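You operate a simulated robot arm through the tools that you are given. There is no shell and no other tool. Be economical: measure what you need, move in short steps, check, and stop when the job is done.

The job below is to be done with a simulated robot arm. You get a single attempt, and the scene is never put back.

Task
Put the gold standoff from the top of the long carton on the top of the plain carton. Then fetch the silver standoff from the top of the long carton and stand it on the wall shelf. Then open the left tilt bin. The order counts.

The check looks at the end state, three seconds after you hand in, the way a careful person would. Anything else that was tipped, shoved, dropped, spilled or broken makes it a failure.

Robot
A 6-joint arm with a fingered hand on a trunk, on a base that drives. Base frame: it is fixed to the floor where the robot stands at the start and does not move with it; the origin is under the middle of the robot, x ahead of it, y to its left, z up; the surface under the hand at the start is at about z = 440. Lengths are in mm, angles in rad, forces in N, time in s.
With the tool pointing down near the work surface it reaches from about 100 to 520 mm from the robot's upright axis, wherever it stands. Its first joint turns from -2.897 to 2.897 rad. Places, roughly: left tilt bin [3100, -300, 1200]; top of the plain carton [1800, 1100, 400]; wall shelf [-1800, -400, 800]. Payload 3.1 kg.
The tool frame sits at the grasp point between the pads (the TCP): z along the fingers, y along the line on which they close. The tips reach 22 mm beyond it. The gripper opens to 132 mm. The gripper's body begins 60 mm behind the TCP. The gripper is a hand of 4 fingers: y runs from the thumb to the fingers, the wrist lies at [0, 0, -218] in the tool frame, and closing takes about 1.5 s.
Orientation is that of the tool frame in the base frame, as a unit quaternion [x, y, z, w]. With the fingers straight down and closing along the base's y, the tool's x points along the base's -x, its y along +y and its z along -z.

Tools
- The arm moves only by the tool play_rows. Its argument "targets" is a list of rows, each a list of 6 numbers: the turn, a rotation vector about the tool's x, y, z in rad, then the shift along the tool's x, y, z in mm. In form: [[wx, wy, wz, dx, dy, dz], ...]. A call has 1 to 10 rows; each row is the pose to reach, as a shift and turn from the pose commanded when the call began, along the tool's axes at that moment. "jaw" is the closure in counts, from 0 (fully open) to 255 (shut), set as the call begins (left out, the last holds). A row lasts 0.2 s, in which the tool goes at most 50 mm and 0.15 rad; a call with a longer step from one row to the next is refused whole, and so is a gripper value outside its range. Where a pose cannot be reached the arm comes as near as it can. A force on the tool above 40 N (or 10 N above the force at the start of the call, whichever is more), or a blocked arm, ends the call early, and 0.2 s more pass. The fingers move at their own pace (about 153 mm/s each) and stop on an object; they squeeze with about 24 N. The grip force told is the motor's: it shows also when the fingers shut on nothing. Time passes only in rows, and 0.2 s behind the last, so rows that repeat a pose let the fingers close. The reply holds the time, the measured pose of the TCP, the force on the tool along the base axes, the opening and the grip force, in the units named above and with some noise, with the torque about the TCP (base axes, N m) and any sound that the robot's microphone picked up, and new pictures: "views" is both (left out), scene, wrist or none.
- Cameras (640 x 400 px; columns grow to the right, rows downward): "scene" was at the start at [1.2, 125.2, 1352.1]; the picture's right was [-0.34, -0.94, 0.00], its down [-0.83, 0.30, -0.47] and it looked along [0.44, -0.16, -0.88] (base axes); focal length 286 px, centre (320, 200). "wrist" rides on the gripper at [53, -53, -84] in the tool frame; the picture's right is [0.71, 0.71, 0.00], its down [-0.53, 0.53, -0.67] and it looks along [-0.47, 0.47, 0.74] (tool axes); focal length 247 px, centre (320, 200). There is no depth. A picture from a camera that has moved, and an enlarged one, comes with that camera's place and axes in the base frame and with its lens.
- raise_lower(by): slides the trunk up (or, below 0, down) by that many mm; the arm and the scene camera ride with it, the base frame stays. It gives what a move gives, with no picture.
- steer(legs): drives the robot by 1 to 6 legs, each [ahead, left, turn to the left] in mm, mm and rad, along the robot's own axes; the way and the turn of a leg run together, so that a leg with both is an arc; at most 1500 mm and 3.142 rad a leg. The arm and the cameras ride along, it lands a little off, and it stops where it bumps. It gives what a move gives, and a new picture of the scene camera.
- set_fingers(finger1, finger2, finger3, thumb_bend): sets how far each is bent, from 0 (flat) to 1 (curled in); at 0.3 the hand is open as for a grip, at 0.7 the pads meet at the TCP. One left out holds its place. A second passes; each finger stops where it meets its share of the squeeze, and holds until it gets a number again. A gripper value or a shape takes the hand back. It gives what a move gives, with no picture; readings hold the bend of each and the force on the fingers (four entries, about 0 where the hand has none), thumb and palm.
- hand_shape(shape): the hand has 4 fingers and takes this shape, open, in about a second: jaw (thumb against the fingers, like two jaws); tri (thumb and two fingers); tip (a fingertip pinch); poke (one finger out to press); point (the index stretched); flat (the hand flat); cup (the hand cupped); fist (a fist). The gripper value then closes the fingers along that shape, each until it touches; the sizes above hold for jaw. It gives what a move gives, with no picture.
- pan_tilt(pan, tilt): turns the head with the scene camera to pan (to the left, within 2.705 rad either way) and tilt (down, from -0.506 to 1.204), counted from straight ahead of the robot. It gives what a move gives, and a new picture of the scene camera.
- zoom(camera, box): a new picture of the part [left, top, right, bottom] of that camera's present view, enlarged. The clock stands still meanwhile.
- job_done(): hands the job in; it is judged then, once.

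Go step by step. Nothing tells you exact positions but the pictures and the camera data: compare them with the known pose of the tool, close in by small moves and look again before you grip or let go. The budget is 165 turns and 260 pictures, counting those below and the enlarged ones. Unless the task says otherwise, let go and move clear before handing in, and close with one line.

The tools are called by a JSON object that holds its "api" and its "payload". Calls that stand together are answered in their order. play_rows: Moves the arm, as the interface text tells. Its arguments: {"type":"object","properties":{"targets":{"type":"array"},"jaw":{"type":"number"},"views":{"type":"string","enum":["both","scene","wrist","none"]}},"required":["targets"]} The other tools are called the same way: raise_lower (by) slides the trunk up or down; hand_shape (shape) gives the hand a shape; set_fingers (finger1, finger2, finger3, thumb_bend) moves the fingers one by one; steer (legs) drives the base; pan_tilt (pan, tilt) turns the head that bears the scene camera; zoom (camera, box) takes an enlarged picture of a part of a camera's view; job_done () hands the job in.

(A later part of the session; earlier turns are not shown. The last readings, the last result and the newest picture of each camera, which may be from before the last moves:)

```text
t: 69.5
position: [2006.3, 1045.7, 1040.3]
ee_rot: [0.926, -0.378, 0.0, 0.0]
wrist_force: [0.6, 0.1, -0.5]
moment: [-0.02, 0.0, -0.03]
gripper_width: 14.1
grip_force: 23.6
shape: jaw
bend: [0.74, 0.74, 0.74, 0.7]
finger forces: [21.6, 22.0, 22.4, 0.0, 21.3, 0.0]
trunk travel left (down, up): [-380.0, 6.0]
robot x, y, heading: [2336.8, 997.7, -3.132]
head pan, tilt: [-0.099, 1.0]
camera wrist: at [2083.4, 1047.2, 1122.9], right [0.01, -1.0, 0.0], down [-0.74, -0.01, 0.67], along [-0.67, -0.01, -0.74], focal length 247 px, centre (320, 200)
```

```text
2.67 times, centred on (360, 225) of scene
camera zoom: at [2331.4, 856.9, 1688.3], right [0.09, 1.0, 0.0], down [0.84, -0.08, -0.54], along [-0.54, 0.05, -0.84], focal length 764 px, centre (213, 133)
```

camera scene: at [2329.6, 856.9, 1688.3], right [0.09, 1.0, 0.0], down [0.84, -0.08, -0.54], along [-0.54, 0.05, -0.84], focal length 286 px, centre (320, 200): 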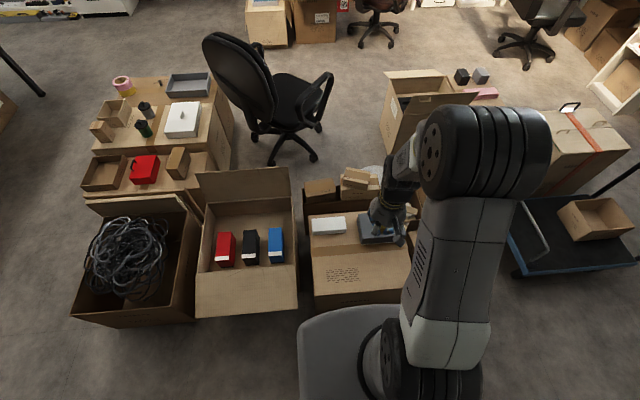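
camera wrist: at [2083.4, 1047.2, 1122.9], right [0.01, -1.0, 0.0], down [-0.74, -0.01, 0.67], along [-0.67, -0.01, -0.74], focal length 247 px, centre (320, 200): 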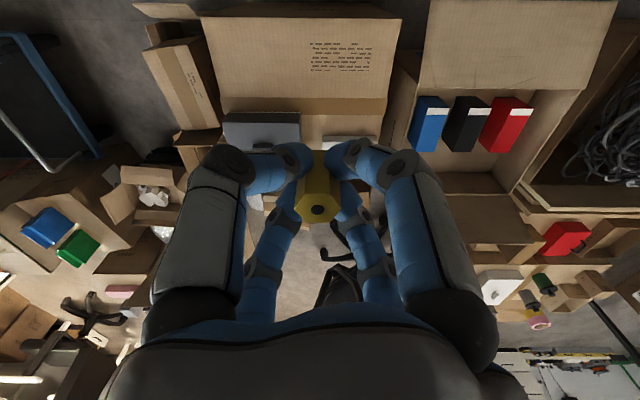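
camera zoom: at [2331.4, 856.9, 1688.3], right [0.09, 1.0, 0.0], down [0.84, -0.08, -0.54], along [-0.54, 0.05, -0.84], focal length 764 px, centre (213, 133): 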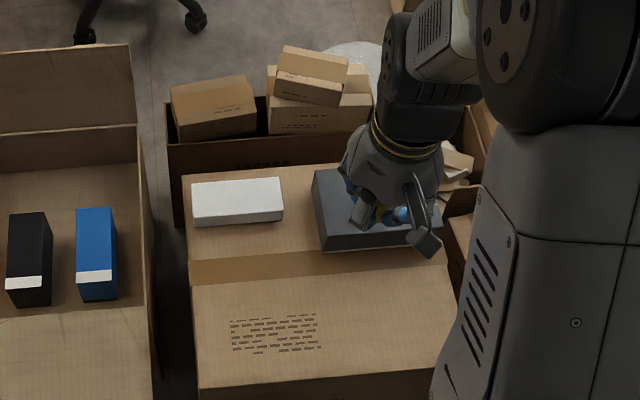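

The printed spot on the plain carton's near strip is at about (1949, 994), and the top at about z 465. I'll centre over it and lower the trunk.

{"api": "play_rows", "payload": {"targets": [[0, 0, 0, -4, 36, 0], [0, 0, 0, -8, 71, 0]], "views": "none"}}

{"api": "raise_lower", "payload": {"by": -330}}

{"api": "play_rows", "payload": {"targets": [[0, 0, 0, 0, 0, 35], [0, 0, 0, 0, 0, 70], [0, 0, 0, 0, 0, 100]], "views": "both"}}

{"api": "zoom", "payload": {"camera": "scene", "box": [280, 170, 440, 330]}}

```text
t: 70.1
position: [1949.3, 997.9, 1039.6]
ee_rot: [0.926, -0.378, 0.001, 0.0]
wrist_force: [-0.5, 0.1, -0.3]
moment: [-0.03, 0.01, -0.02]
gripper_width: 14.0
grip_force: 23.7
shape: jaw
bend: [0.74, 0.74, 0.74, 0.7]
finger forces: [21.6, 21.9, 22.5, 0.1, 21.4, 0.0]
trunk travel left (down, up): [-380.0, 6.0]
robot x, y, heading: [2337.2, 996.4, -3.133]
head pan, tilt: [-0.099, 1.0]
```

```text
t: 73.4
position: [1949.6, 998.9, 709.7]
ee_rot: [0.926, -0.378, -0.001, 0.001]
wrist_force: [0.0, 0.4, -0.9]
moment: [-0.03, -0.03, -0.02]
gripper_width: 14.1
grip_force: 23.9
shape: jaw
bend: [0.74, 0.74, 0.74, 0.7]
finger forces: [21.6, 22.0, 22.5, 0.1, 21.4, 0.0]
trunk travel left (down, up): [-50.0, 336.0]
robot x, y, heading: [2337.2, 999.3, -3.134]
head pan, tilt: [-0.099, 1.0]
```

```text
t: 74.2
position: [1948.7, 999.4, 609.6]
ee_rot: [0.925, -0.379, 0.001, 0.0]
wrist_force: [-0.1, 0.0, 0.0]
moment: [0.0, 0.0, 0.0]
gripper_width: 14.3
grip_force: 24.2
shape: jaw
bend: [0.74, 0.74, 0.74, 0.7]
finger forces: [21.8, 22.0, 22.5, 0.0, 21.5, 0.0]
trunk travel left (down, up): [-50.0, 336.0]
robot x, y, heading: [2336.0, 999.2, -3.137]
head pan, tilt: [-0.099, 1.0]
camera scene: at [2329.6, 856.9, 1357.7], right [0.09, 1.0, 0.0], down [0.84, -0.08, -0.54], along [-0.54, 0.05, -0.84], focal length 286 px, centre (320, 200)
camera wrist: at [2025.6, 1001.6, 691.9], right [0.01, -1.0, 0.0], down [-0.74, -0.01, 0.67], along [-0.67, -0.01, -0.74], focal length 247 px, centre (320, 200)
```

scene: 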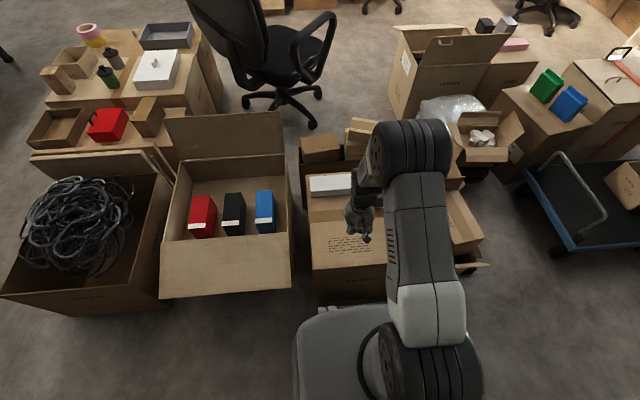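
wrist: 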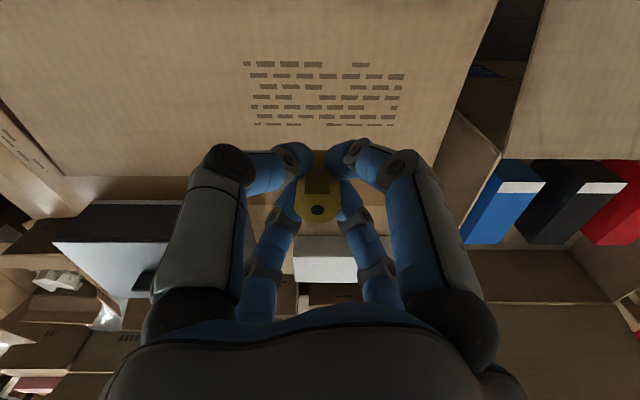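

```text
2.50 times, centred on (360, 250) of scene
camera zoom: at [2329.6, 856.9, 1357.7], right [0.09, 1.0, 0.0], down [0.84, -0.08, -0.54], along [-0.54, 0.05, -0.84], focal length 716 px, centre (220, 75)
```

zoom: 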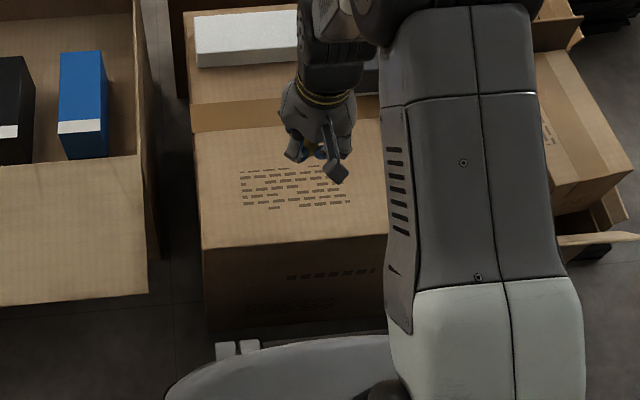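

Surface is between about z 460 and 485 by different estimates, so I'll lower to just above and look from closer.

{"api": "play_rows", "payload": {"targets": [[0, 0, 0, 0, 0, 35], [0, 0, 0, 0, 0, 70]], "views": "wrist"}}

{"api": "zoom", "payload": {"camera": "wrist", "box": [240, 90, 400, 240]}}

{"api": "zoom", "payload": {"camera": "scene", "box": [310, 180, 410, 280]}}

```text
t: 74.8
position: [1949.5, 999.2, 538.7]
ee_rot: [0.926, -0.379, 0.0, 0.0]
wrist_force: [-0.4, -0.2, -0.2]
moment: [-0.01, 0.0, 0.04]
gripper_width: 14.1
grip_force: 23.9
shape: jaw
bend: [0.74, 0.74, 0.74, 0.7]
finger forces: [21.7, 22.1, 22.5, 0.1, 21.4, 0.0]
trunk travel left (down, up): [-50.0, 336.0]
robot x, y, heading: [2338.2, 994.8, -3.131]
head pan, tilt: [-0.099, 1.0]
camera wrist: at [2026.0, 1001.8, 622.1], right [0.01, -1.0, 0.0], down [-0.74, -0.01, 0.67], along [-0.67, -0.01, -0.74], focal length 247 px, centre (320, 200)
```

wrist: 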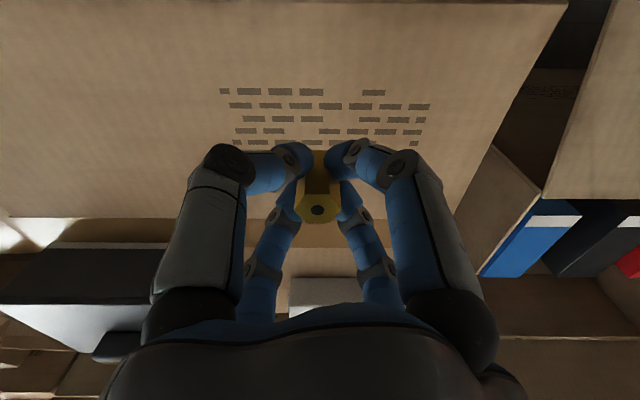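

```text
2.67 times, centred on (320, 165) of wrist
camera zoom: at [2026.0, 1001.8, 622.1], right [0.01, -1.0, 0.0], down [-0.74, -0.01, 0.67], along [-0.67, -0.01, -0.74], focal length 659 px, centre (320, 293)
```

zoom: 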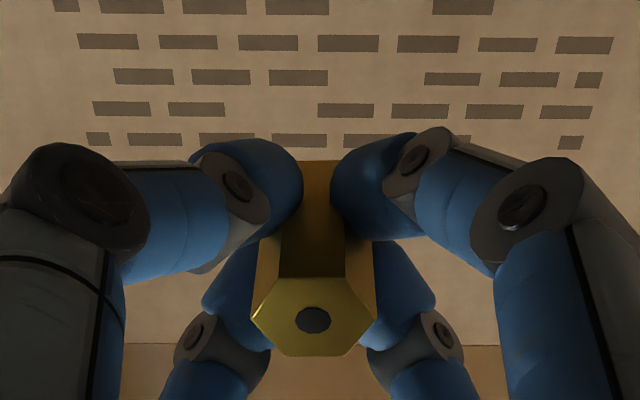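

```text
4.00 times, centred on (360, 230) of scene
camera zoom: at [2329.5, 856.9, 1357.7], right [0.09, 1.0, 0.0], down [0.84, -0.08, -0.54], along [-0.54, 0.05, -0.84], focal length 1146 px, centre (160, 80)
```

zoom: 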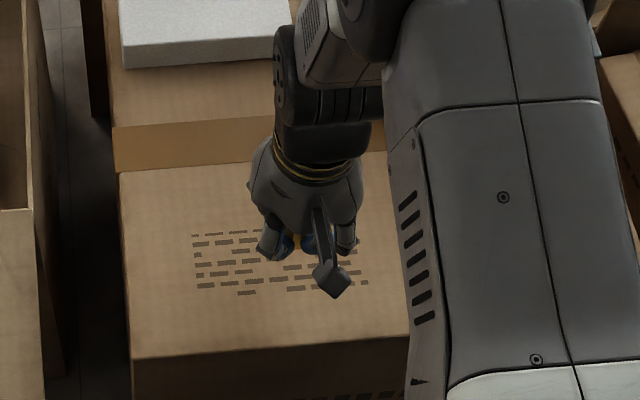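

Estimates now point nearer z 445–460. I'll feel down in small steps, watching the force.

{"api": "play_rows", "payload": {"targets": [[0, 0, 0, 0, 0, 12], [0, 0, 0, 0, 0, 24], [0, 0, 0, 0, 0, 36]], "views": "none"}}

{"api": "play_rows", "payload": {"targets": [[0, 0, 0, 0, 0, 4], [0, 0, 0, 0, 0, 8], [0, 0, 0, 0, 0, 12]], "views": "wrist"}}

{"api": "zoom", "payload": {"camera": "wrist", "box": [240, 90, 400, 240]}}

```text
t: 75.6
position: [1949.0, 999.5, 501.5]
ee_rot: [0.925, -0.379, 0.001, 0.0]
wrist_force: [0.2, -1.2, -0.1]
moment: [-0.04, 0.01, -0.01]
gripper_width: 14.1
grip_force: 24.1
shape: jaw
bend: [0.74, 0.74, 0.74, 0.7]
finger forces: [21.7, 22.1, 22.5, 0.0, 21.4, 0.0]
trunk travel left (down, up): [-50.0, 336.0]
robot x, y, heading: [2339.1, 996.2, -3.132]
head pan, tilt: [-0.099, 1.0]
```

```text
t: 76.4
position: [1949.9, 1000.4, 490.0]
ee_rot: [0.925, -0.379, 0.0, 0.001]
wrist_force: [0.2, -0.2, -1.2]
moment: [0.04, -0.03, 0.01]
gripper_width: 13.7
grip_force: 23.6
shape: jaw
bend: [0.74, 0.74, 0.74, 0.7]
finger forces: [21.7, 22.1, 22.5, 0.0, 21.4, 0.1]
trunk travel left (down, up): [-50.0, 336.0]
robot x, y, heading: [2336.6, 997.9, -3.133]
head pan, tilt: [-0.099, 1.0]
camera wrist: at [2026.0, 1002.0, 573.7], right [0.01, -1.0, 0.0], down [-0.74, -0.01, 0.67], along [-0.67, -0.01, -0.74], focal length 247 px, centre (320, 200)
```

wrist: 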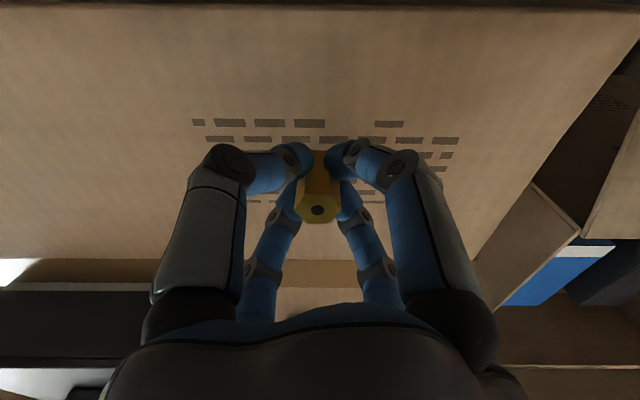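

```text
2.67 times, centred on (320, 165) of wrist
camera zoom: at [2026.0, 1002.0, 573.7], right [0.01, -1.0, 0.0], down [-0.74, -0.01, 0.67], along [-0.67, -0.01, -0.74], focal length 659 px, centre (320, 293)
```

zoom: 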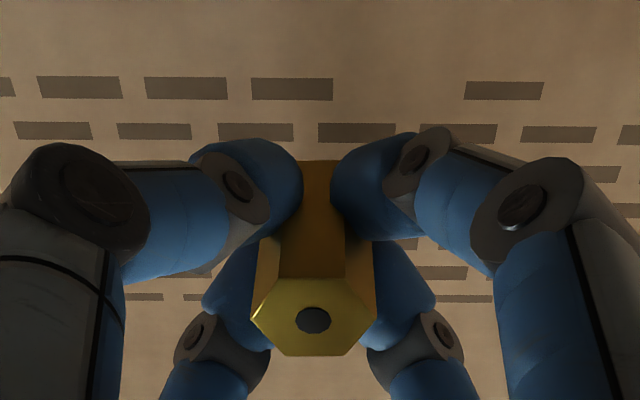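

Surface now works out at about z 450, with the standoff's foot near 460. Continuing in 2 mm steps.

{"api": "play_rows", "payload": {"targets": [[0, 0, 0, 0, 0, 2], [0, 0, 0, 0, 0, 4], [0, 0, 0, 0, 0, 6]], "views": "none"}}

{"api": "play_rows", "payload": {"targets": [[0, 0, 0, 0, 0, 2], [0, 0, 0, 0, 0, 4]], "views": "none"}}

```text
t: 77.2
position: [1949.3, 1000.5, 484.8]
ee_rot: [0.926, -0.379, 0.0, 0.0]
wrist_force: [-0.4, -0.4, -0.3]
moment: [0.03, 0.01, 0.01]
gripper_width: 14.0
grip_force: 23.7
shape: jaw
bend: [0.74, 0.74, 0.74, 0.7]
finger forces: [21.7, 22.0, 22.4, 0.1, 21.4, 0.1]
trunk travel left (down, up): [-50.0, 336.0]
robot x, y, heading: [2336.6, 991.8, -3.13]
head pan, tilt: [-0.099, 1.0]
```

```text
t: 77.8
position: [1949.3, 998.6, 480.5]
ee_rot: [0.926, -0.379, 0.0, -0.001]
wrist_force: [-0.2, 0.9, -0.7]
moment: [-0.04, 0.02, 0.01]
gripper_width: 14.0
grip_force: 24.8
shape: jaw
bend: [0.74, 0.74, 0.74, 0.7]
finger forces: [21.7, 22.1, 22.5, 0.0, 21.4, 0.0]
trunk travel left (down, up): [-50.0, 336.0]
robot x, y, heading: [2336.1, 1001.6, -3.135]
head pan, tilt: [-0.099, 1.0]
```

{"api": "play_rows", "payload": {"targets": [[0, 0, 0, 0, 0, 2], [0, 0, 0, 0, 0, 4]], "views": "none"}}

{"api": "play_rows", "payload": {"targets": [[0, 0, 0, 0, 0, 2], [0, 0, 0, 0, 0, 3]], "views": "wrist"}}

```text
t: 78.4
position: [1948.3, 999.8, 476.8]
ee_rot: [0.926, -0.379, -0.001, 0.0]
wrist_force: [1.2, 0.4, 9.8]
moment: [-0.01, 0.01, -0.02]
gripper_width: 14.3
grip_force: 23.9
shape: jaw
bend: [0.74, 0.74, 0.74, 0.7]
finger forces: [23.3, 23.5, 24.0, 0.0, 23.3, 0.1]
trunk travel left (down, up): [-50.0, 336.0]
robot x, y, heading: [2337.3, 998.9, -3.131]
head pan, tilt: [-0.099, 1.0]
```

```text
t: 79.0
position: [1948.2, 999.8, 475.2]
ee_rot: [0.926, -0.377, -0.002, 0.001]
wrist_force: [2.3, 0.9, 34.7]
moment: [0.05, -0.05, 0.01]
gripper_width: 14.7
grip_force: 24.0
shape: jaw
bend: [0.75, 0.74, 0.74, 0.7]
finger forces: [27.8, 27.8, 28.5, 0.1, 28.7, 0.0]
trunk travel left (down, up): [-50.0, 336.0]
robot x, y, heading: [2340.9, 997.2, -3.137]
head pan, tilt: [-0.099, 1.0]
camera wrist: at [2026.1, 1001.8, 558.6], right [0.01, -1.0, 0.0], down [-0.74, -0.01, 0.67], along [-0.67, -0.01, -0.74], focal length 247 px, centre (320, 200)
```

wrist: 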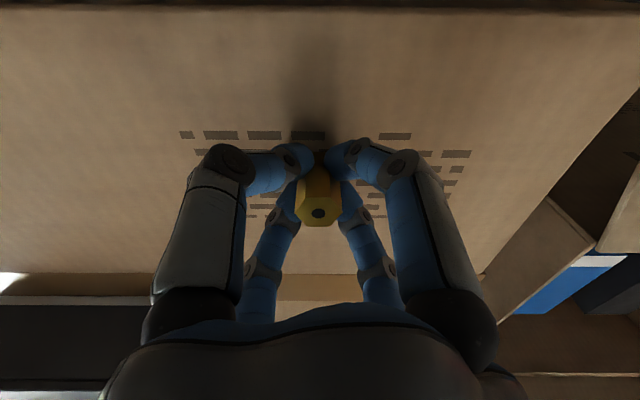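

Contact: 35 N, foot on the carton at TCP ≈ 477. I'll ease up 2 mm and open slowly.

{"api": "play_rows", "payload": {"targets": [[0, 0, 0, 0, 0, -2]], "views": "none"}}

{"api": "play_rows", "payload": {"targets": [[0, 0, 0, 0, 0, 0], [0, 0, 0, 0, 0, 0], [0, 0, 0, 0, 0, 0], [0, 0, 0, 0, 0, 0], [0, 0, 0, 0, 0, 0], [0, 0, 0, 0, 0, 0], [0, 0, 0, 0, 0, 0]], "jaw": 0, "views": "wrist"}}

```text
t: 79.4
position: [1950.6, 1000.2, 476.0]
ee_rot: [0.926, -0.378, -0.001, 0.0]
wrist_force: [-3.8, -0.4, 21.9]
moment: [0.05, 0.05, 0.02]
gripper_width: 14.9
grip_force: 23.6
shape: jaw
bend: [0.75, 0.74, 0.74, 0.7]
finger forces: [26.6, 27.8, 28.2, 0.0, 26.9, 0.0]
trunk travel left (down, up): [-50.0, 336.0]
robot x, y, heading: [2336.3, 999.7, -3.129]
head pan, tilt: [-0.099, 1.0]
```

```text
t: 81.0
position: [1949.7, 998.7, 476.1]
ee_rot: [0.926, -0.378, -0.002, 0.002]
wrist_force: [-11.5, 7.0, 31.1]
moment: [-0.78, -0.69, -0.1]
gripper_width: 116.2
grip_force: 0.1
shape: jaw
bend: [0.43, 0.3, 0.3, 0.3]
finger forces: [31.0, 0.1, 0.1, 0.1, 0.0, 0.0]
trunk travel left (down, up): [-50.0, 336.0]
robot x, y, heading: [2341.3, 997.2, -3.129]
head pan, tilt: [-0.099, 1.0]
camera wrist: at [2026.1, 1002.0, 559.7], right [0.01, -1.0, 0.0], down [-0.74, -0.01, 0.67], along [-0.67, -0.01, -0.74], focal length 247 px, centre (320, 200)
```

wrist: 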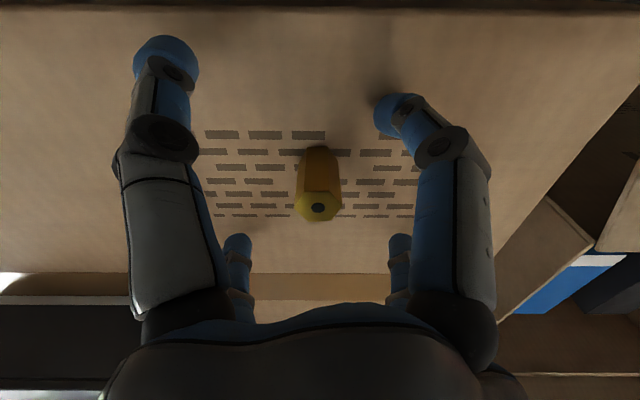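

Gold stands free; one finger drags on the carton as it opens, so I'll lift straight up gently.

{"api": "play_rows", "payload": {"targets": [[0, 0, 0, 0, 0, -5], [0, 0, 0, 0, 0, -12], [0, 0, 0, 0, 0, -25], [0, 0, 0, 0, 0, -50], [0, 0, 0, 0, 0, -90], [0, 0, 0, 0, 0, -130]], "views": "both"}}

{"api": "zoom", "payload": {"camera": "wrist", "box": [240, 60, 400, 160]}}

```text
t: 82.4
position: [1950.3, 1000.9, 606.6]
ee_rot: [0.926, -0.378, 0.0, 0.0]
wrist_force: [-0.6, 0.0, 0.1]
moment: [0.03, 0.04, 0.04]
gripper_width: 132.0
grip_force: 0.0
shape: jaw
bend: [0.3, 0.3, 0.3, 0.3]
finger forces: [0.0, 0.0, 0.0, 0.1, 0.1, 0.0]
trunk travel left (down, up): [-50.0, 336.0]
robot x, y, heading: [2338.2, 999.8, -3.132]
head pan, tilt: [-0.099, 1.0]
camera scene: at [2330.1, 856.9, 1357.7], right [0.09, 1.0, 0.0], down [0.84, -0.08, -0.54], along [-0.54, 0.05, -0.84], focal length 286 px, centre (320, 200)
camera wrist: at [2026.2, 1002.3, 689.5], right [0.01, -1.0, 0.0], down [-0.74, -0.01, 0.67], along [-0.67, -0.01, -0.74], focal length 247 px, centre (320, 200)
```

scene: 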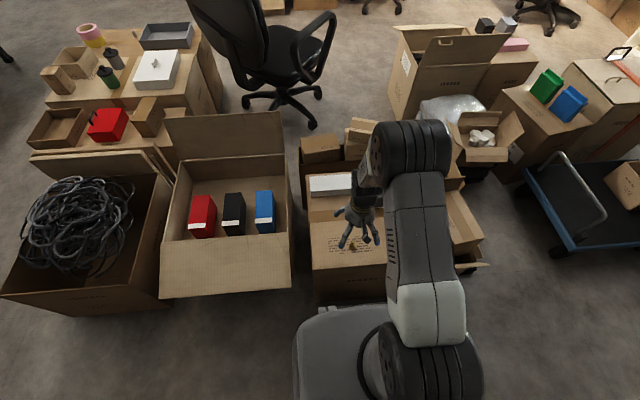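
wrist: 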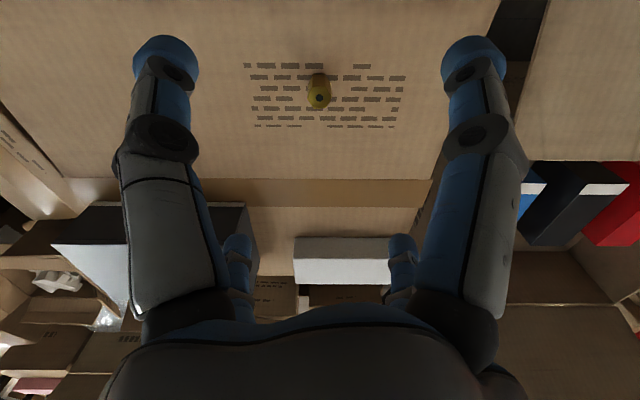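

```text
4.00 times, centred on (320, 110) of wrist
camera zoom: at [2026.2, 1002.3, 689.5], right [0.01, -1.0, 0.0], down [-0.74, -0.01, 0.67], along [-0.67, -0.01, -0.74], focal length 988 px, centre (320, 560)
```

zoom: 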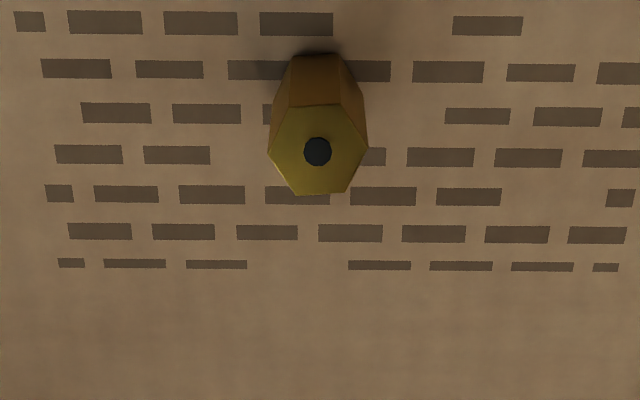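

Gold stands upright on the plain carton. Now I'll raise the trunk and drive back the same way to the start.

{"api": "raise_lower", "payload": {"by": 330}}

{"api": "steer", "payload": {"legs": [[-140, 0, 0], [0, 1200, 0], [0, 650, 0], [1110, 0, 0], [0, 0, -3.14]]}}

```text
t: 85.6
position: [1949.0, 1000.9, 937.1]
ee_rot: [0.925, -0.379, -0.001, 0.0]
wrist_force: [0.1, 0.3, -0.4]
moment: [0.0, 0.0, -0.04]
gripper_width: 132.0
grip_force: 0.1
shape: jaw
bend: [0.3, 0.3, 0.3, 0.3]
finger forces: [0.1, 0.0, 0.1, 0.1, 0.0, 0.1]
trunk travel left (down, up): [-380.0, 6.0]
robot x, y, heading: [2339.1, 996.1, -3.136]
head pan, tilt: [-0.099, 1.0]
```

```text
t: 108.5
position: [1781.7, -876.7, 935.5]
ee_rot: [0.362, 0.932, 0.001, 0.0]
wrist_force: [0.8, 0.5, 0.1]
moment: [-0.02, -0.03, -0.01]
gripper_width: 131.8
grip_force: 0.1
shape: jaw
bend: [0.3, 0.3, 0.3, 0.3]
finger forces: [0.0, 0.1, 0.0, 0.0, 0.0, 0.1]
trunk travel left (down, up): [-380.0, 6.0]
robot x, y, heading: [1390.7, -883.4, 0.041]
head pan, tilt: [-0.099, 1.0]
camera scene: at [1398.0, -745.6, 1688.3], right [-0.06, -1.0, 0.0], down [-0.84, 0.05, -0.54], along [0.54, -0.03, -0.84], focal length 286 px, centre (320, 200)
```

scene: 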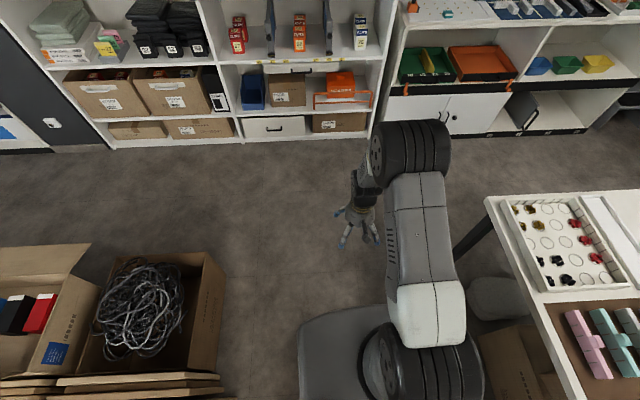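

Heading is off by 0.04 rad, so I'll correct it and go back to the start place in front of the long carton.

{"api": "steer", "payload": {"legs": [[0, 0, -0.041], [-1390, 0, 0], [0, 870, 0]]}}

{"api": "raise_lower", "payload": {"by": -330}}

{"api": "play_rows", "payload": {"targets": [[0, 0, 0, 0, 0, 0]], "views": "wrist"}}

```text
t: 120.0
position: [395.6, -17.1, 936.2]
ee_rot: [0.378, 0.926, 0.0, 0.0]
wrist_force: [0.5, -0.5, -0.2]
moment: [-0.01, 0.01, 0.0]
gripper_width: 132.1
grip_force: 0.0
shape: jaw
bend: [0.3, 0.3, 0.3, 0.3]
finger forces: [0.1, 0.0, 0.1, 0.0, 0.0, 0.0]
trunk travel left (down, up): [-380.0, 6.0]
robot x, y, heading: [8.0, -13.2, 0.008]
head pan, tilt: [-0.099, 1.0]
camera scene: at [16.2, 125.1, 1688.3], right [-0.09, -1.0, 0.0], down [-0.84, 0.08, -0.54], along [0.54, -0.05, -0.84], focal length 286 px, centre (320, 200)
```

scene: 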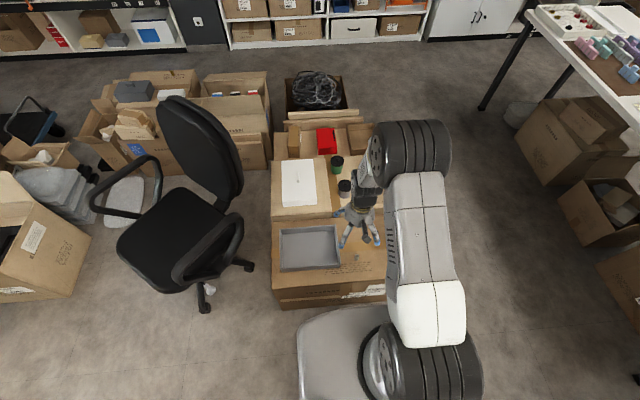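

```text
t: 123.3
position: [395.5, -17.1, 605.2]
ee_rot: [0.378, 0.926, 0.0, 0.0]
wrist_force: [-0.5, -0.5, -0.1]
moment: [0.01, 0.01, 0.0]
gripper_width: 131.8
grip_force: 0.0
shape: jaw
bend: [0.3, 0.3, 0.3, 0.3]
finger forces: [0.0, 0.0, 0.0, 0.0, 0.0, 0.1]
trunk travel left (down, up): [-50.0, 336.0]
robot x, y, heading: [7.6, -15.3, 0.006]
head pan, tilt: [-0.099, 1.0]
```

```text
t: 123.7
position: [395.4, -17.2, 605.7]
ee_rot: [0.377, 0.926, 0.0, 0.0]
wrist_force: [0.4, -0.6, -0.3]
moment: [-0.01, 0.01, 0.01]
gripper_width: 132.0
grip_force: 0.2
shape: jaw
bend: [0.3, 0.3, 0.3, 0.3]
finger forces: [0.1, 0.0, 0.0, 0.0, 0.1, 0.0]
trunk travel left (down, up): [-50.0, 336.0]
robot x, y, heading: [11.4, -18.7, 0.012]
head pan, tilt: [-0.099, 1.0]
camera wrist: at [321.8, -16.7, 689.1], right [-0.01, 1.0, 0.0], down [0.74, 0.01, 0.67], along [0.67, 0.01, -0.74], focal length 247 px, centre (320, 200)
```

wrist: 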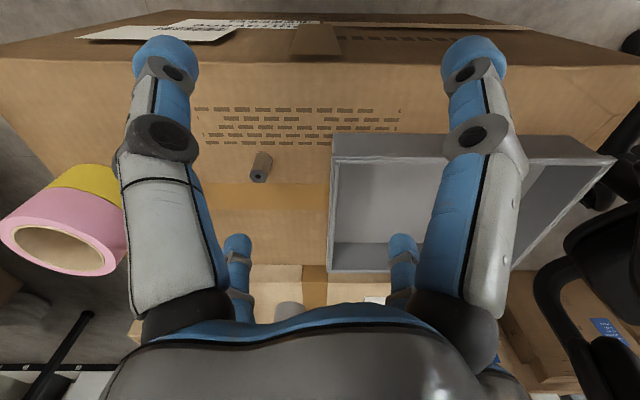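

Silver is visible; the tray's side is only about 75 mm from it, so I'll approach with the fingers part-closed. Zooming to refine.

{"api": "zoom", "payload": {"camera": "wrist", "box": [200, 110, 360, 210]}}

```text
4.00 times, centred on (280, 160) of wrist
camera zoom: at [321.8, -16.7, 689.1], right [-0.01, 1.0, 0.0], down [0.74, 0.01, 0.67], along [0.67, 0.01, -0.74], focal length 988 px, centre (480, 360)
```

zoom: 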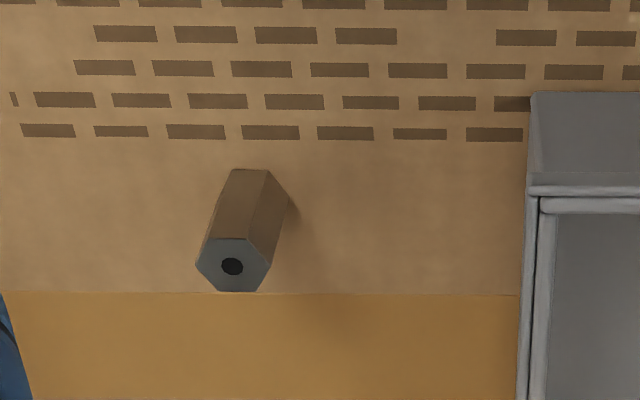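

Silver is at about (480, -81). Moving over it with the jaw part-closed.

{"api": "play_rows", "payload": {"targets": [[0, 0, 0, -35, 4, 0], [0, 0, 0, -70, 9, 0], [0, 0, 0, -105.5, 13.6, 0], [0, 0, 0, -105.5, 13.6, 40], [0, 0, 0, -105.5, 13.6, 75]], "jaw": 110, "views": "wrist"}}

{"api": "zoom", "payload": {"camera": "wrist", "box": [220, 70, 460, 220]}}

```text
t: 124.9
position: [481.1, -82.3, 529.5]
ee_rot: [0.378, 0.926, 0.0, 0.0]
wrist_force: [0.1, -1.0, 0.3]
moment: [0.01, 0.0, -0.02]
gripper_width: 75.9
grip_force: 0.2
shape: jaw
bend: [0.33, 0.33, 0.33, 0.7]
finger forces: [0.0, 0.0, 0.1, 0.0, 0.1, 0.0]
trunk travel left (down, up): [-50.0, 336.0]
robot x, y, heading: [6.7, -16.1, 0.008]
head pan, tilt: [-0.099, 1.0]
camera wrist: at [407.3, -81.4, 613.4], right [-0.01, 1.0, 0.0], down [0.74, 0.01, 0.67], along [0.67, 0.01, -0.74], focal length 247 px, centre (320, 200)
```

wrist: 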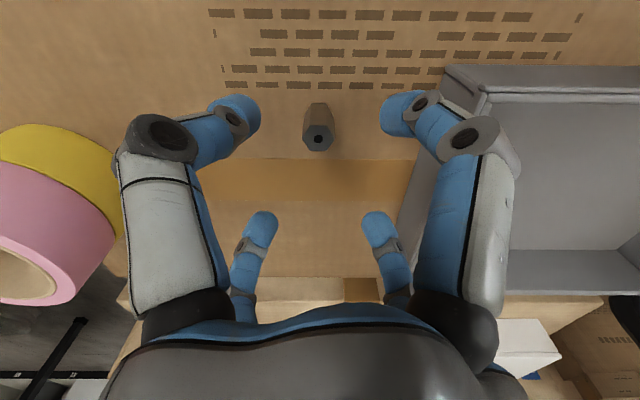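

```text
2.67 times, centred on (340, 145) of wrist
camera zoom: at [407.3, -81.4, 613.4], right [-0.01, 1.0, 0.0], down [0.74, 0.01, 0.67], along [0.67, 0.01, -0.74], focal length 659 px, centre (267, 347)
```

zoom: 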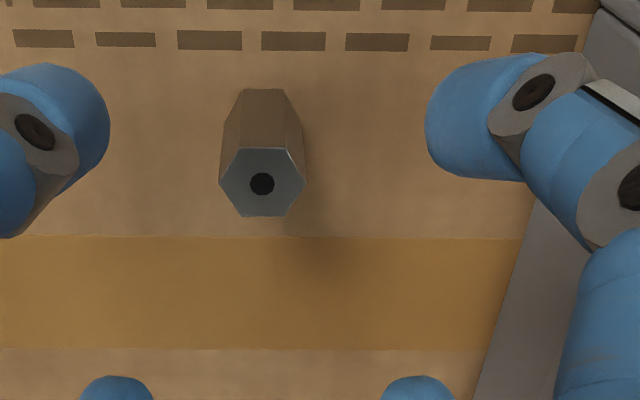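

Aligned within a millimetre, and the finger near the tray has clear room. Descending to z 469.5 and closing.

{"api": "play_rows", "payload": {"targets": [[0, 0, 0, 0, 0, 20], [0, 0, 0, 0, 0, 40], [0, 0, 0, 0, 0, 50], [0, 0, 0, 0, 0, 60]], "views": "wrist"}}

{"api": "play_rows", "payload": {"targets": [[0, 0, 0, 0, 0, 0], [0, 0, 0, 0, 0, 0], [0, 0, 0, 0, 0, 0], [0, 0, 0, 0, 0, 0], [0, 0, 0, 0, 0, 0], [0, 0, 0, 0, 0, 0], [0, 0, 0, 0, 0, 0]], "jaw": 255, "views": "wrist"}}

```text
t: 125.9
position: [481.2, -82.6, 470.0]
ee_rot: [0.378, 0.926, 0.0, 0.0]
wrist_force: [0.5, 0.1, -0.3]
moment: [0.01, 0.01, 0.01]
gripper_width: 75.4
grip_force: 0.1
shape: jaw
bend: [0.33, 0.33, 0.33, 0.7]
finger forces: [0.0, 0.0, 0.0, 0.1, 0.0, 0.0]
trunk travel left (down, up): [-50.0, 336.0]
robot x, y, heading: [2.3, -18.4, 0.015]
head pan, tilt: [-0.099, 1.0]
camera wrist: at [407.0, -80.8, 553.7], right [-0.01, 1.0, 0.0], down [0.74, 0.01, 0.67], along [0.67, 0.01, -0.74], focal length 247 px, centre (320, 200)
```

wrist: 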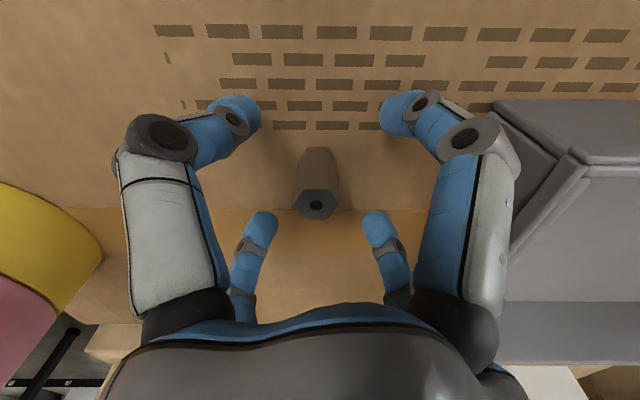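

```text
t: 127.5
position: [481.2, -82.4, 470.3]
ee_rot: [0.377, 0.926, 0.0, 0.0]
wrist_force: [0.2, 0.0, -0.6]
moment: [0.0, 0.0, -0.01]
gripper_width: 12.5
grip_force: 23.9
shape: jaw
bend: [0.74, 0.74, 0.74, 0.7]
finger forces: [21.6, 21.9, 21.7, 0.0, 22.2, 0.1]
trunk travel left (down, up): [-50.0, 336.0]
robot x, y, heading: [4.9, -14.7, 0.01]
head pan, tilt: [-0.099, 1.0]
camera wrist: at [406.8, -80.7, 553.8], right [-0.01, 1.0, 0.0], down [0.74, 0.01, 0.67], along [0.67, 0.01, -0.74], focal length 247 px, centre (320, 200)
```

wrist: 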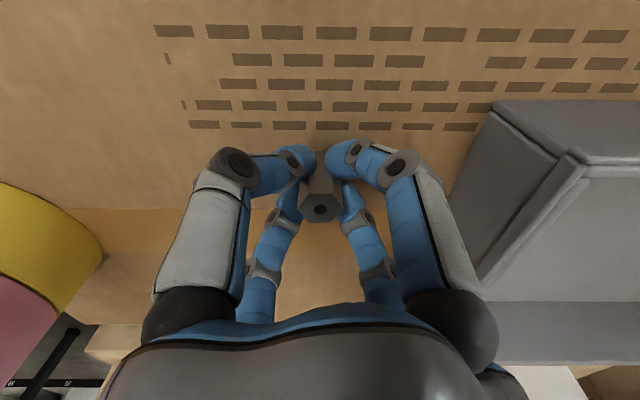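

Silver is held. Lifting, tucking in, raising the trunk, and turning the head toward the wall shelf.

{"api": "play_rows", "payload": {"targets": [[0, 0, 0, 0, 0, -20], [0, 0, 0, 0, 0, -60], [0, 0, 0, 0, 0, -105], [0, 0, 0, 0, 0, -150], [0, 0, 0, 0, 0, -195], [0, 0, 0, 0, 0, -240], [0, 0, 0, 38, -16, -240], [0, 0, 0, 75, -31, -240], [0, 0, 0, 112, -47, -240], [0, 0, 0, 149, -62, -240]], "views": "wrist"}}

{"api": "raise_lower", "payload": {"by": 330}}

{"api": "pan_tilt", "payload": {"pan": 2.7, "tilt": 0.6}}

{"api": "pan_tilt", "payload": {"pan": -2.6, "tilt": 0.5}}

{"api": "zoom", "payload": {"camera": "scene", "box": [300, 80, 500, 205]}}

```text
t: 129.7
position: [330.9, -21.9, 710.9]
ee_rot: [0.379, 0.925, 0.001, 0.0]
wrist_force: [0.1, 0.1, -0.4]
moment: [-0.02, -0.01, 0.02]
gripper_width: 12.6
grip_force: 24.0
shape: jaw
bend: [0.74, 0.74, 0.74, 0.7]
finger forces: [21.8, 22.4, 22.0, 0.0, 22.2, 0.0]
trunk travel left (down, up): [-50.0, 336.0]
robot x, y, heading: [7.5, -19.2, 0.016]
head pan, tilt: [-0.099, 1.0]
camera wrist: at [256.7, -21.0, 794.1], right [-0.01, 1.0, 0.0], down [0.74, 0.01, 0.67], along [0.67, 0.01, -0.74], focal length 247 px, centre (320, 200)
```

wrist: 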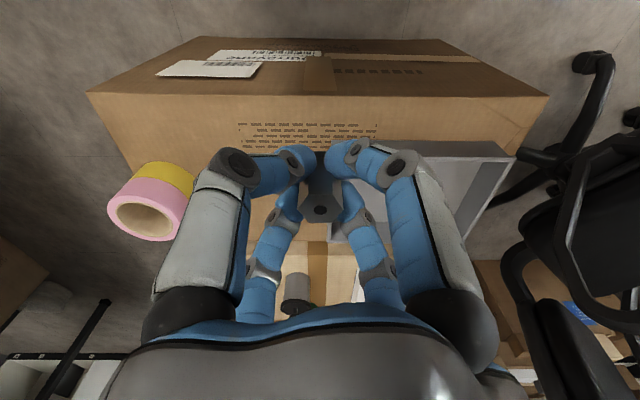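

```text
t: 132.9
position: [329.0, -21.6, 1041.6]
ee_rot: [0.378, 0.926, -0.001, 0.0]
wrist_force: [0.2, 0.0, 0.4]
moment: [0.03, 0.0, -0.01]
gripper_width: 12.6
grip_force: 23.8
shape: jaw
bend: [0.74, 0.74, 0.74, 0.7]
finger forces: [21.8, 22.3, 22.0, 0.1, 22.1, 0.1]
trunk travel left (down, up): [-380.0, 6.0]
robot x, y, heading: [8.3, -16.3, 0.009]
head pan, tilt: [-0.099, 1.0]
```

```text
t: 135.4
position: [330.2, -21.7, 1041.3]
ee_rot: [0.378, 0.926, -0.001, 0.001]
wrist_force: [-0.1, 0.3, -0.4]
moment: [0.03, 0.0, 0.01]
gripper_width: 12.7
grip_force: 24.1
shape: jaw
bend: [0.74, 0.74, 0.74, 0.7]
finger forces: [21.8, 22.4, 22.0, 0.1, 22.1, 0.0]
trunk travel left (down, up): [-380.0, 6.0]
robot x, y, heading: [6.9, -16.6, 0.012]
head pan, tilt: [2.7, 0.6]
camera scene: at [-133.4, 168.0, 1720.3], right [0.42, 0.91, 0.0], down [0.51, -0.24, -0.83], along [-0.75, 0.35, -0.56], focal length 286 px, centre (320, 200)
```

scene: 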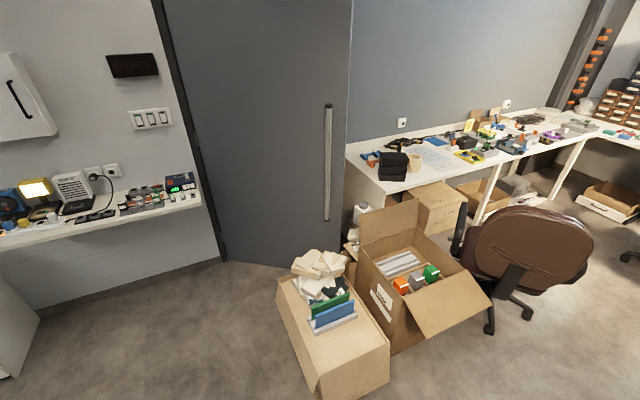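

```text
t: 139.5
position: [331.3, -22.2, 1041.4]
ee_rot: [0.378, 0.926, 0.0, 0.0]
wrist_force: [-0.4, -0.3, -0.6]
moment: [-0.01, 0.03, 0.01]
gripper_width: 12.7
grip_force: 23.9
shape: jaw
bend: [0.74, 0.74, 0.74, 0.7]
finger forces: [21.8, 22.4, 21.9, 0.1, 22.0, 0.0]
trunk travel left (down, up): [-380.0, 6.0]
robot x, y, heading: [6.7, -18.6, 0.014]
head pan, tilt: [-2.601, 0.499]
camera scene: at [-130.7, 83.3, 1729.4], right [-0.52, 0.85, 0.0], down [0.41, 0.25, -0.88], along [-0.75, -0.46, -0.48], focal length 286 px, centre (320, 200)
```

scene: 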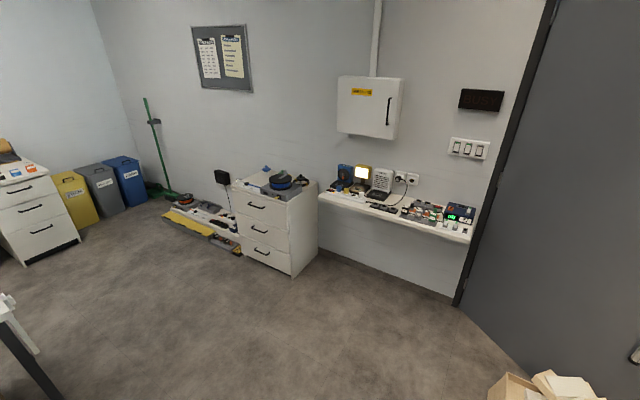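

```text
3.20 times, centred on (400, 142) of scene
camera zoom: at [-130.7, 83.3, 1729.4], right [-0.52, 0.85, 0.0], down [0.41, 0.25, -0.88], along [-0.75, -0.46, -0.48], focal length 917 px, centre (64, 384)
```

zoom: 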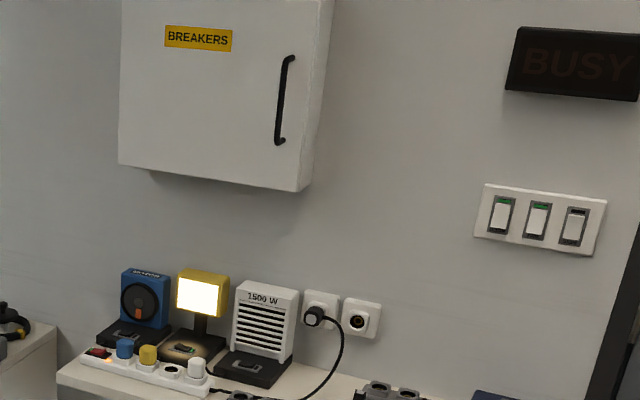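

The wall shelf is crowded with small items, so I need a closer look for a free spot. I'll back off, turn around and approach it.

{"api": "steer", "payload": {"legs": [[-500, 0, 0], [0, 0, 3.125], [0, 380, 0], [400, 0, 0]]}}

{"api": "pan_tilt", "payload": {"pan": 0.1, "tilt": 0.75}}

```text
t: 153.8
position: [-1236.0, -365.0, 1042.3]
ee_rot: [0.916, -0.4, 0.0, 0.001]
wrist_force: [-0.7, 0.1, -0.3]
moment: [-0.04, -0.01, -0.04]
gripper_width: 12.2
grip_force: 24.0
shape: jaw
bend: [0.74, 0.74, 0.74, 0.7]
finger forces: [21.5, 22.4, 22.1, 0.1, 21.8, 0.0]
trunk travel left (down, up): [-380.0, 6.0]
robot x, y, heading: [-907.8, -384.3, 3.1]
head pan, tilt: [-2.601, 0.499]
camera scene: at [-777.6, -493.0, 1729.4], right [0.48, -0.88, 0.0], down [-0.42, -0.23, -0.88], along [0.77, 0.42, -0.48], focal length 286 px, centre (320, 200)
```

scene: 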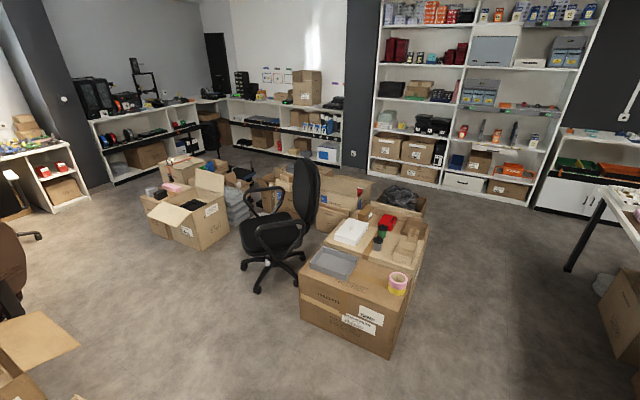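

```text
t: 156.2
position: [-1234.6, -365.0, 1041.3]
ee_rot: [0.916, -0.4, 0.0, 0.001]
wrist_force: [-0.3, 0.0, -0.3]
moment: [0.01, 0.03, -0.01]
gripper_width: 12.5
grip_force: 23.8
shape: jaw
bend: [0.74, 0.74, 0.74, 0.7]
finger forces: [21.5, 22.4, 22.1, 0.0, 21.8, 0.0]
trunk travel left (down, up): [-380.0, 6.0]
robot x, y, heading: [-910.6, -390.1, 3.1]
head pan, tilt: [0.099, 0.75]
camera scene: at [-939.6, -541.7, 1707.4], right [-0.06, 1.0, 0.0], down [0.68, 0.04, -0.73], along [-0.73, -0.04, -0.68], focal length 286 px, centre (320, 200)
```

scene: 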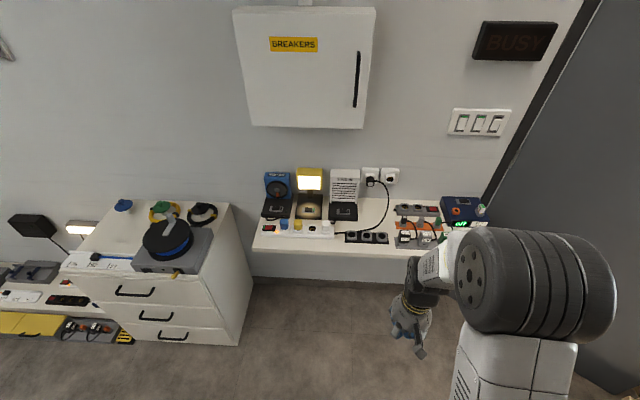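

{"api": "zoom", "payload": {"camera": "scene", "box": [240, 150, 500, 280]}}

{"api": "zoom", "payload": {"camera": "scene", "box": [340, 170, 460, 260]}}

```text
2.46 times, centred on (370, 215) of scene
camera zoom: at [-939.6, -541.7, 1707.4], right [-0.06, 1.0, 0.0], down [0.68, 0.04, -0.73], along [-0.73, -0.04, -0.68], focal length 705 px, centre (197, 163)
```

zoom: 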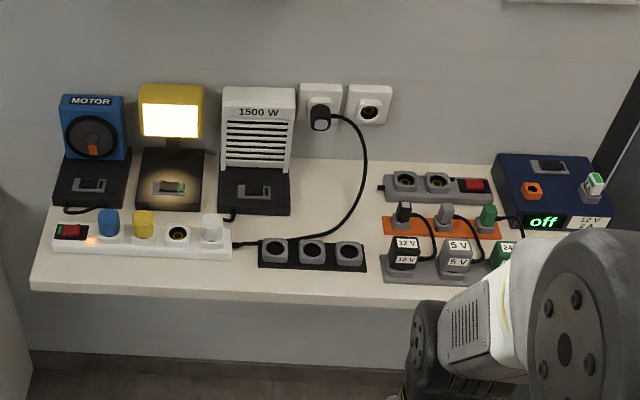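

```text
4.44 times, centred on (400, 215) of scene
camera zoom: at [-939.6, -541.7, 1707.4], right [-0.06, 1.0, 0.0], down [0.68, 0.04, -0.73], along [-0.73, -0.04, -0.68], focal length 1273 px, centre (-36, 133)
```

zoom: 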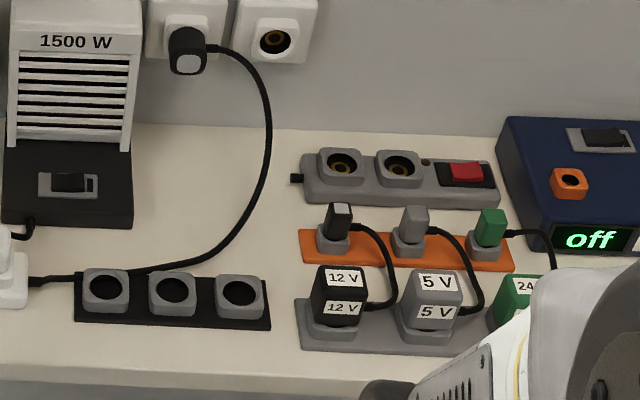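

The shelf is crowded, but in front of the red switch of the white power strip there is a bare stretch about 64 mm deep near (-1642, -790). I'll lower the trunk a little and drive up to it.

{"api": "raise_lower", "payload": {"by": -130}}

{"api": "steer", "payload": {"legs": [[0, 370, 0.04], [250, 0, 0]]}}

{"api": "play_rows", "payload": {"targets": [[0, 0, 0, 0, 0, 0]], "views": "wrist"}}

```text
t: 157.8
position: [-1235.0, -364.4, 911.2]
ee_rot: [0.916, -0.4, 0.0, 0.0]
wrist_force: [0.0, -0.7, -0.1]
moment: [-0.01, -0.02, -0.02]
gripper_width: 12.5
grip_force: 23.8
shape: jaw
bend: [0.74, 0.74, 0.74, 0.7]
finger forces: [21.6, 22.4, 22.1, 0.0, 21.8, 0.1]
trunk travel left (down, up): [-250.0, 136.0]
robot x, y, heading: [-908.0, -385.1, 3.104]
head pan, tilt: [0.099, 0.75]
```

```text
t: 161.6
position: [-1491.4, -745.1, 910.5]
ee_rot: [0.924, -0.382, 0.001, -0.001]
wrist_force: [-0.3, 0.4, -0.2]
moment: [-0.02, -0.04, 0.02]
gripper_width: 12.6
grip_force: 24.2
shape: jaw
bend: [0.74, 0.74, 0.74, 0.7]
finger forces: [21.5, 22.5, 22.1, 0.0, 21.7, 0.0]
trunk travel left (down, up): [-250.0, 136.0]
robot x, y, heading: [-1169.4, -753.5, -3.139]
head pan, tilt: [0.099, 0.75]
camera scene: at [-1190.9, -909.0, 1577.0], right [-0.1, 0.99, 0.0], down [0.68, 0.07, -0.73], along [-0.73, -0.07, -0.68], focal length 286 px, centre (320, 200)
```

scene: 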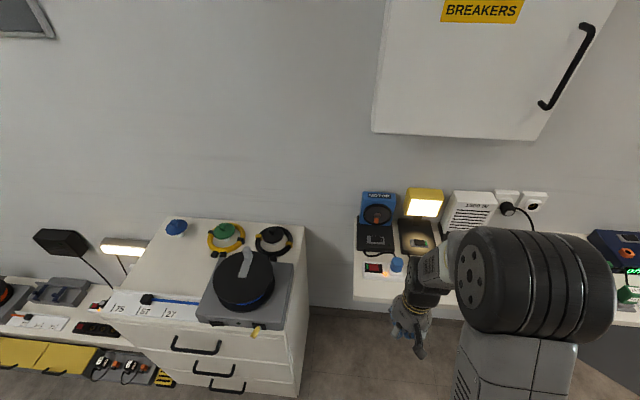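

```text
t: 162.0
position: [-1491.8, -743.3, 910.1]
ee_rot: [0.925, -0.381, 0.001, 0.0]
wrist_force: [-0.6, 0.6, -1.5]
moment: [0.01, 0.0, 0.01]
gripper_width: 12.3
grip_force: 24.2
shape: jaw
bend: [0.74, 0.74, 0.74, 0.7]
finger forces: [21.5, 22.4, 22.1, 0.1, 21.8, 0.0]
trunk travel left (down, up): [-250.0, 136.0]
robot x, y, heading: [-1167.0, -749.6, -3.134]
head pan, tilt: [0.099, 0.75]
camera wrist: at [-1415.0, -742.4, 994.2], right [0.0, -1.0, 0.0], down [-0.74, 0.0, 0.67], along [-0.67, 0.0, -0.74], focal length 247 px, centre (320, 200)
```

wrist: 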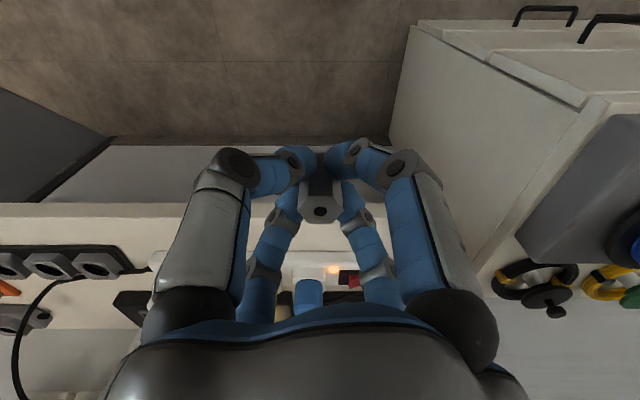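

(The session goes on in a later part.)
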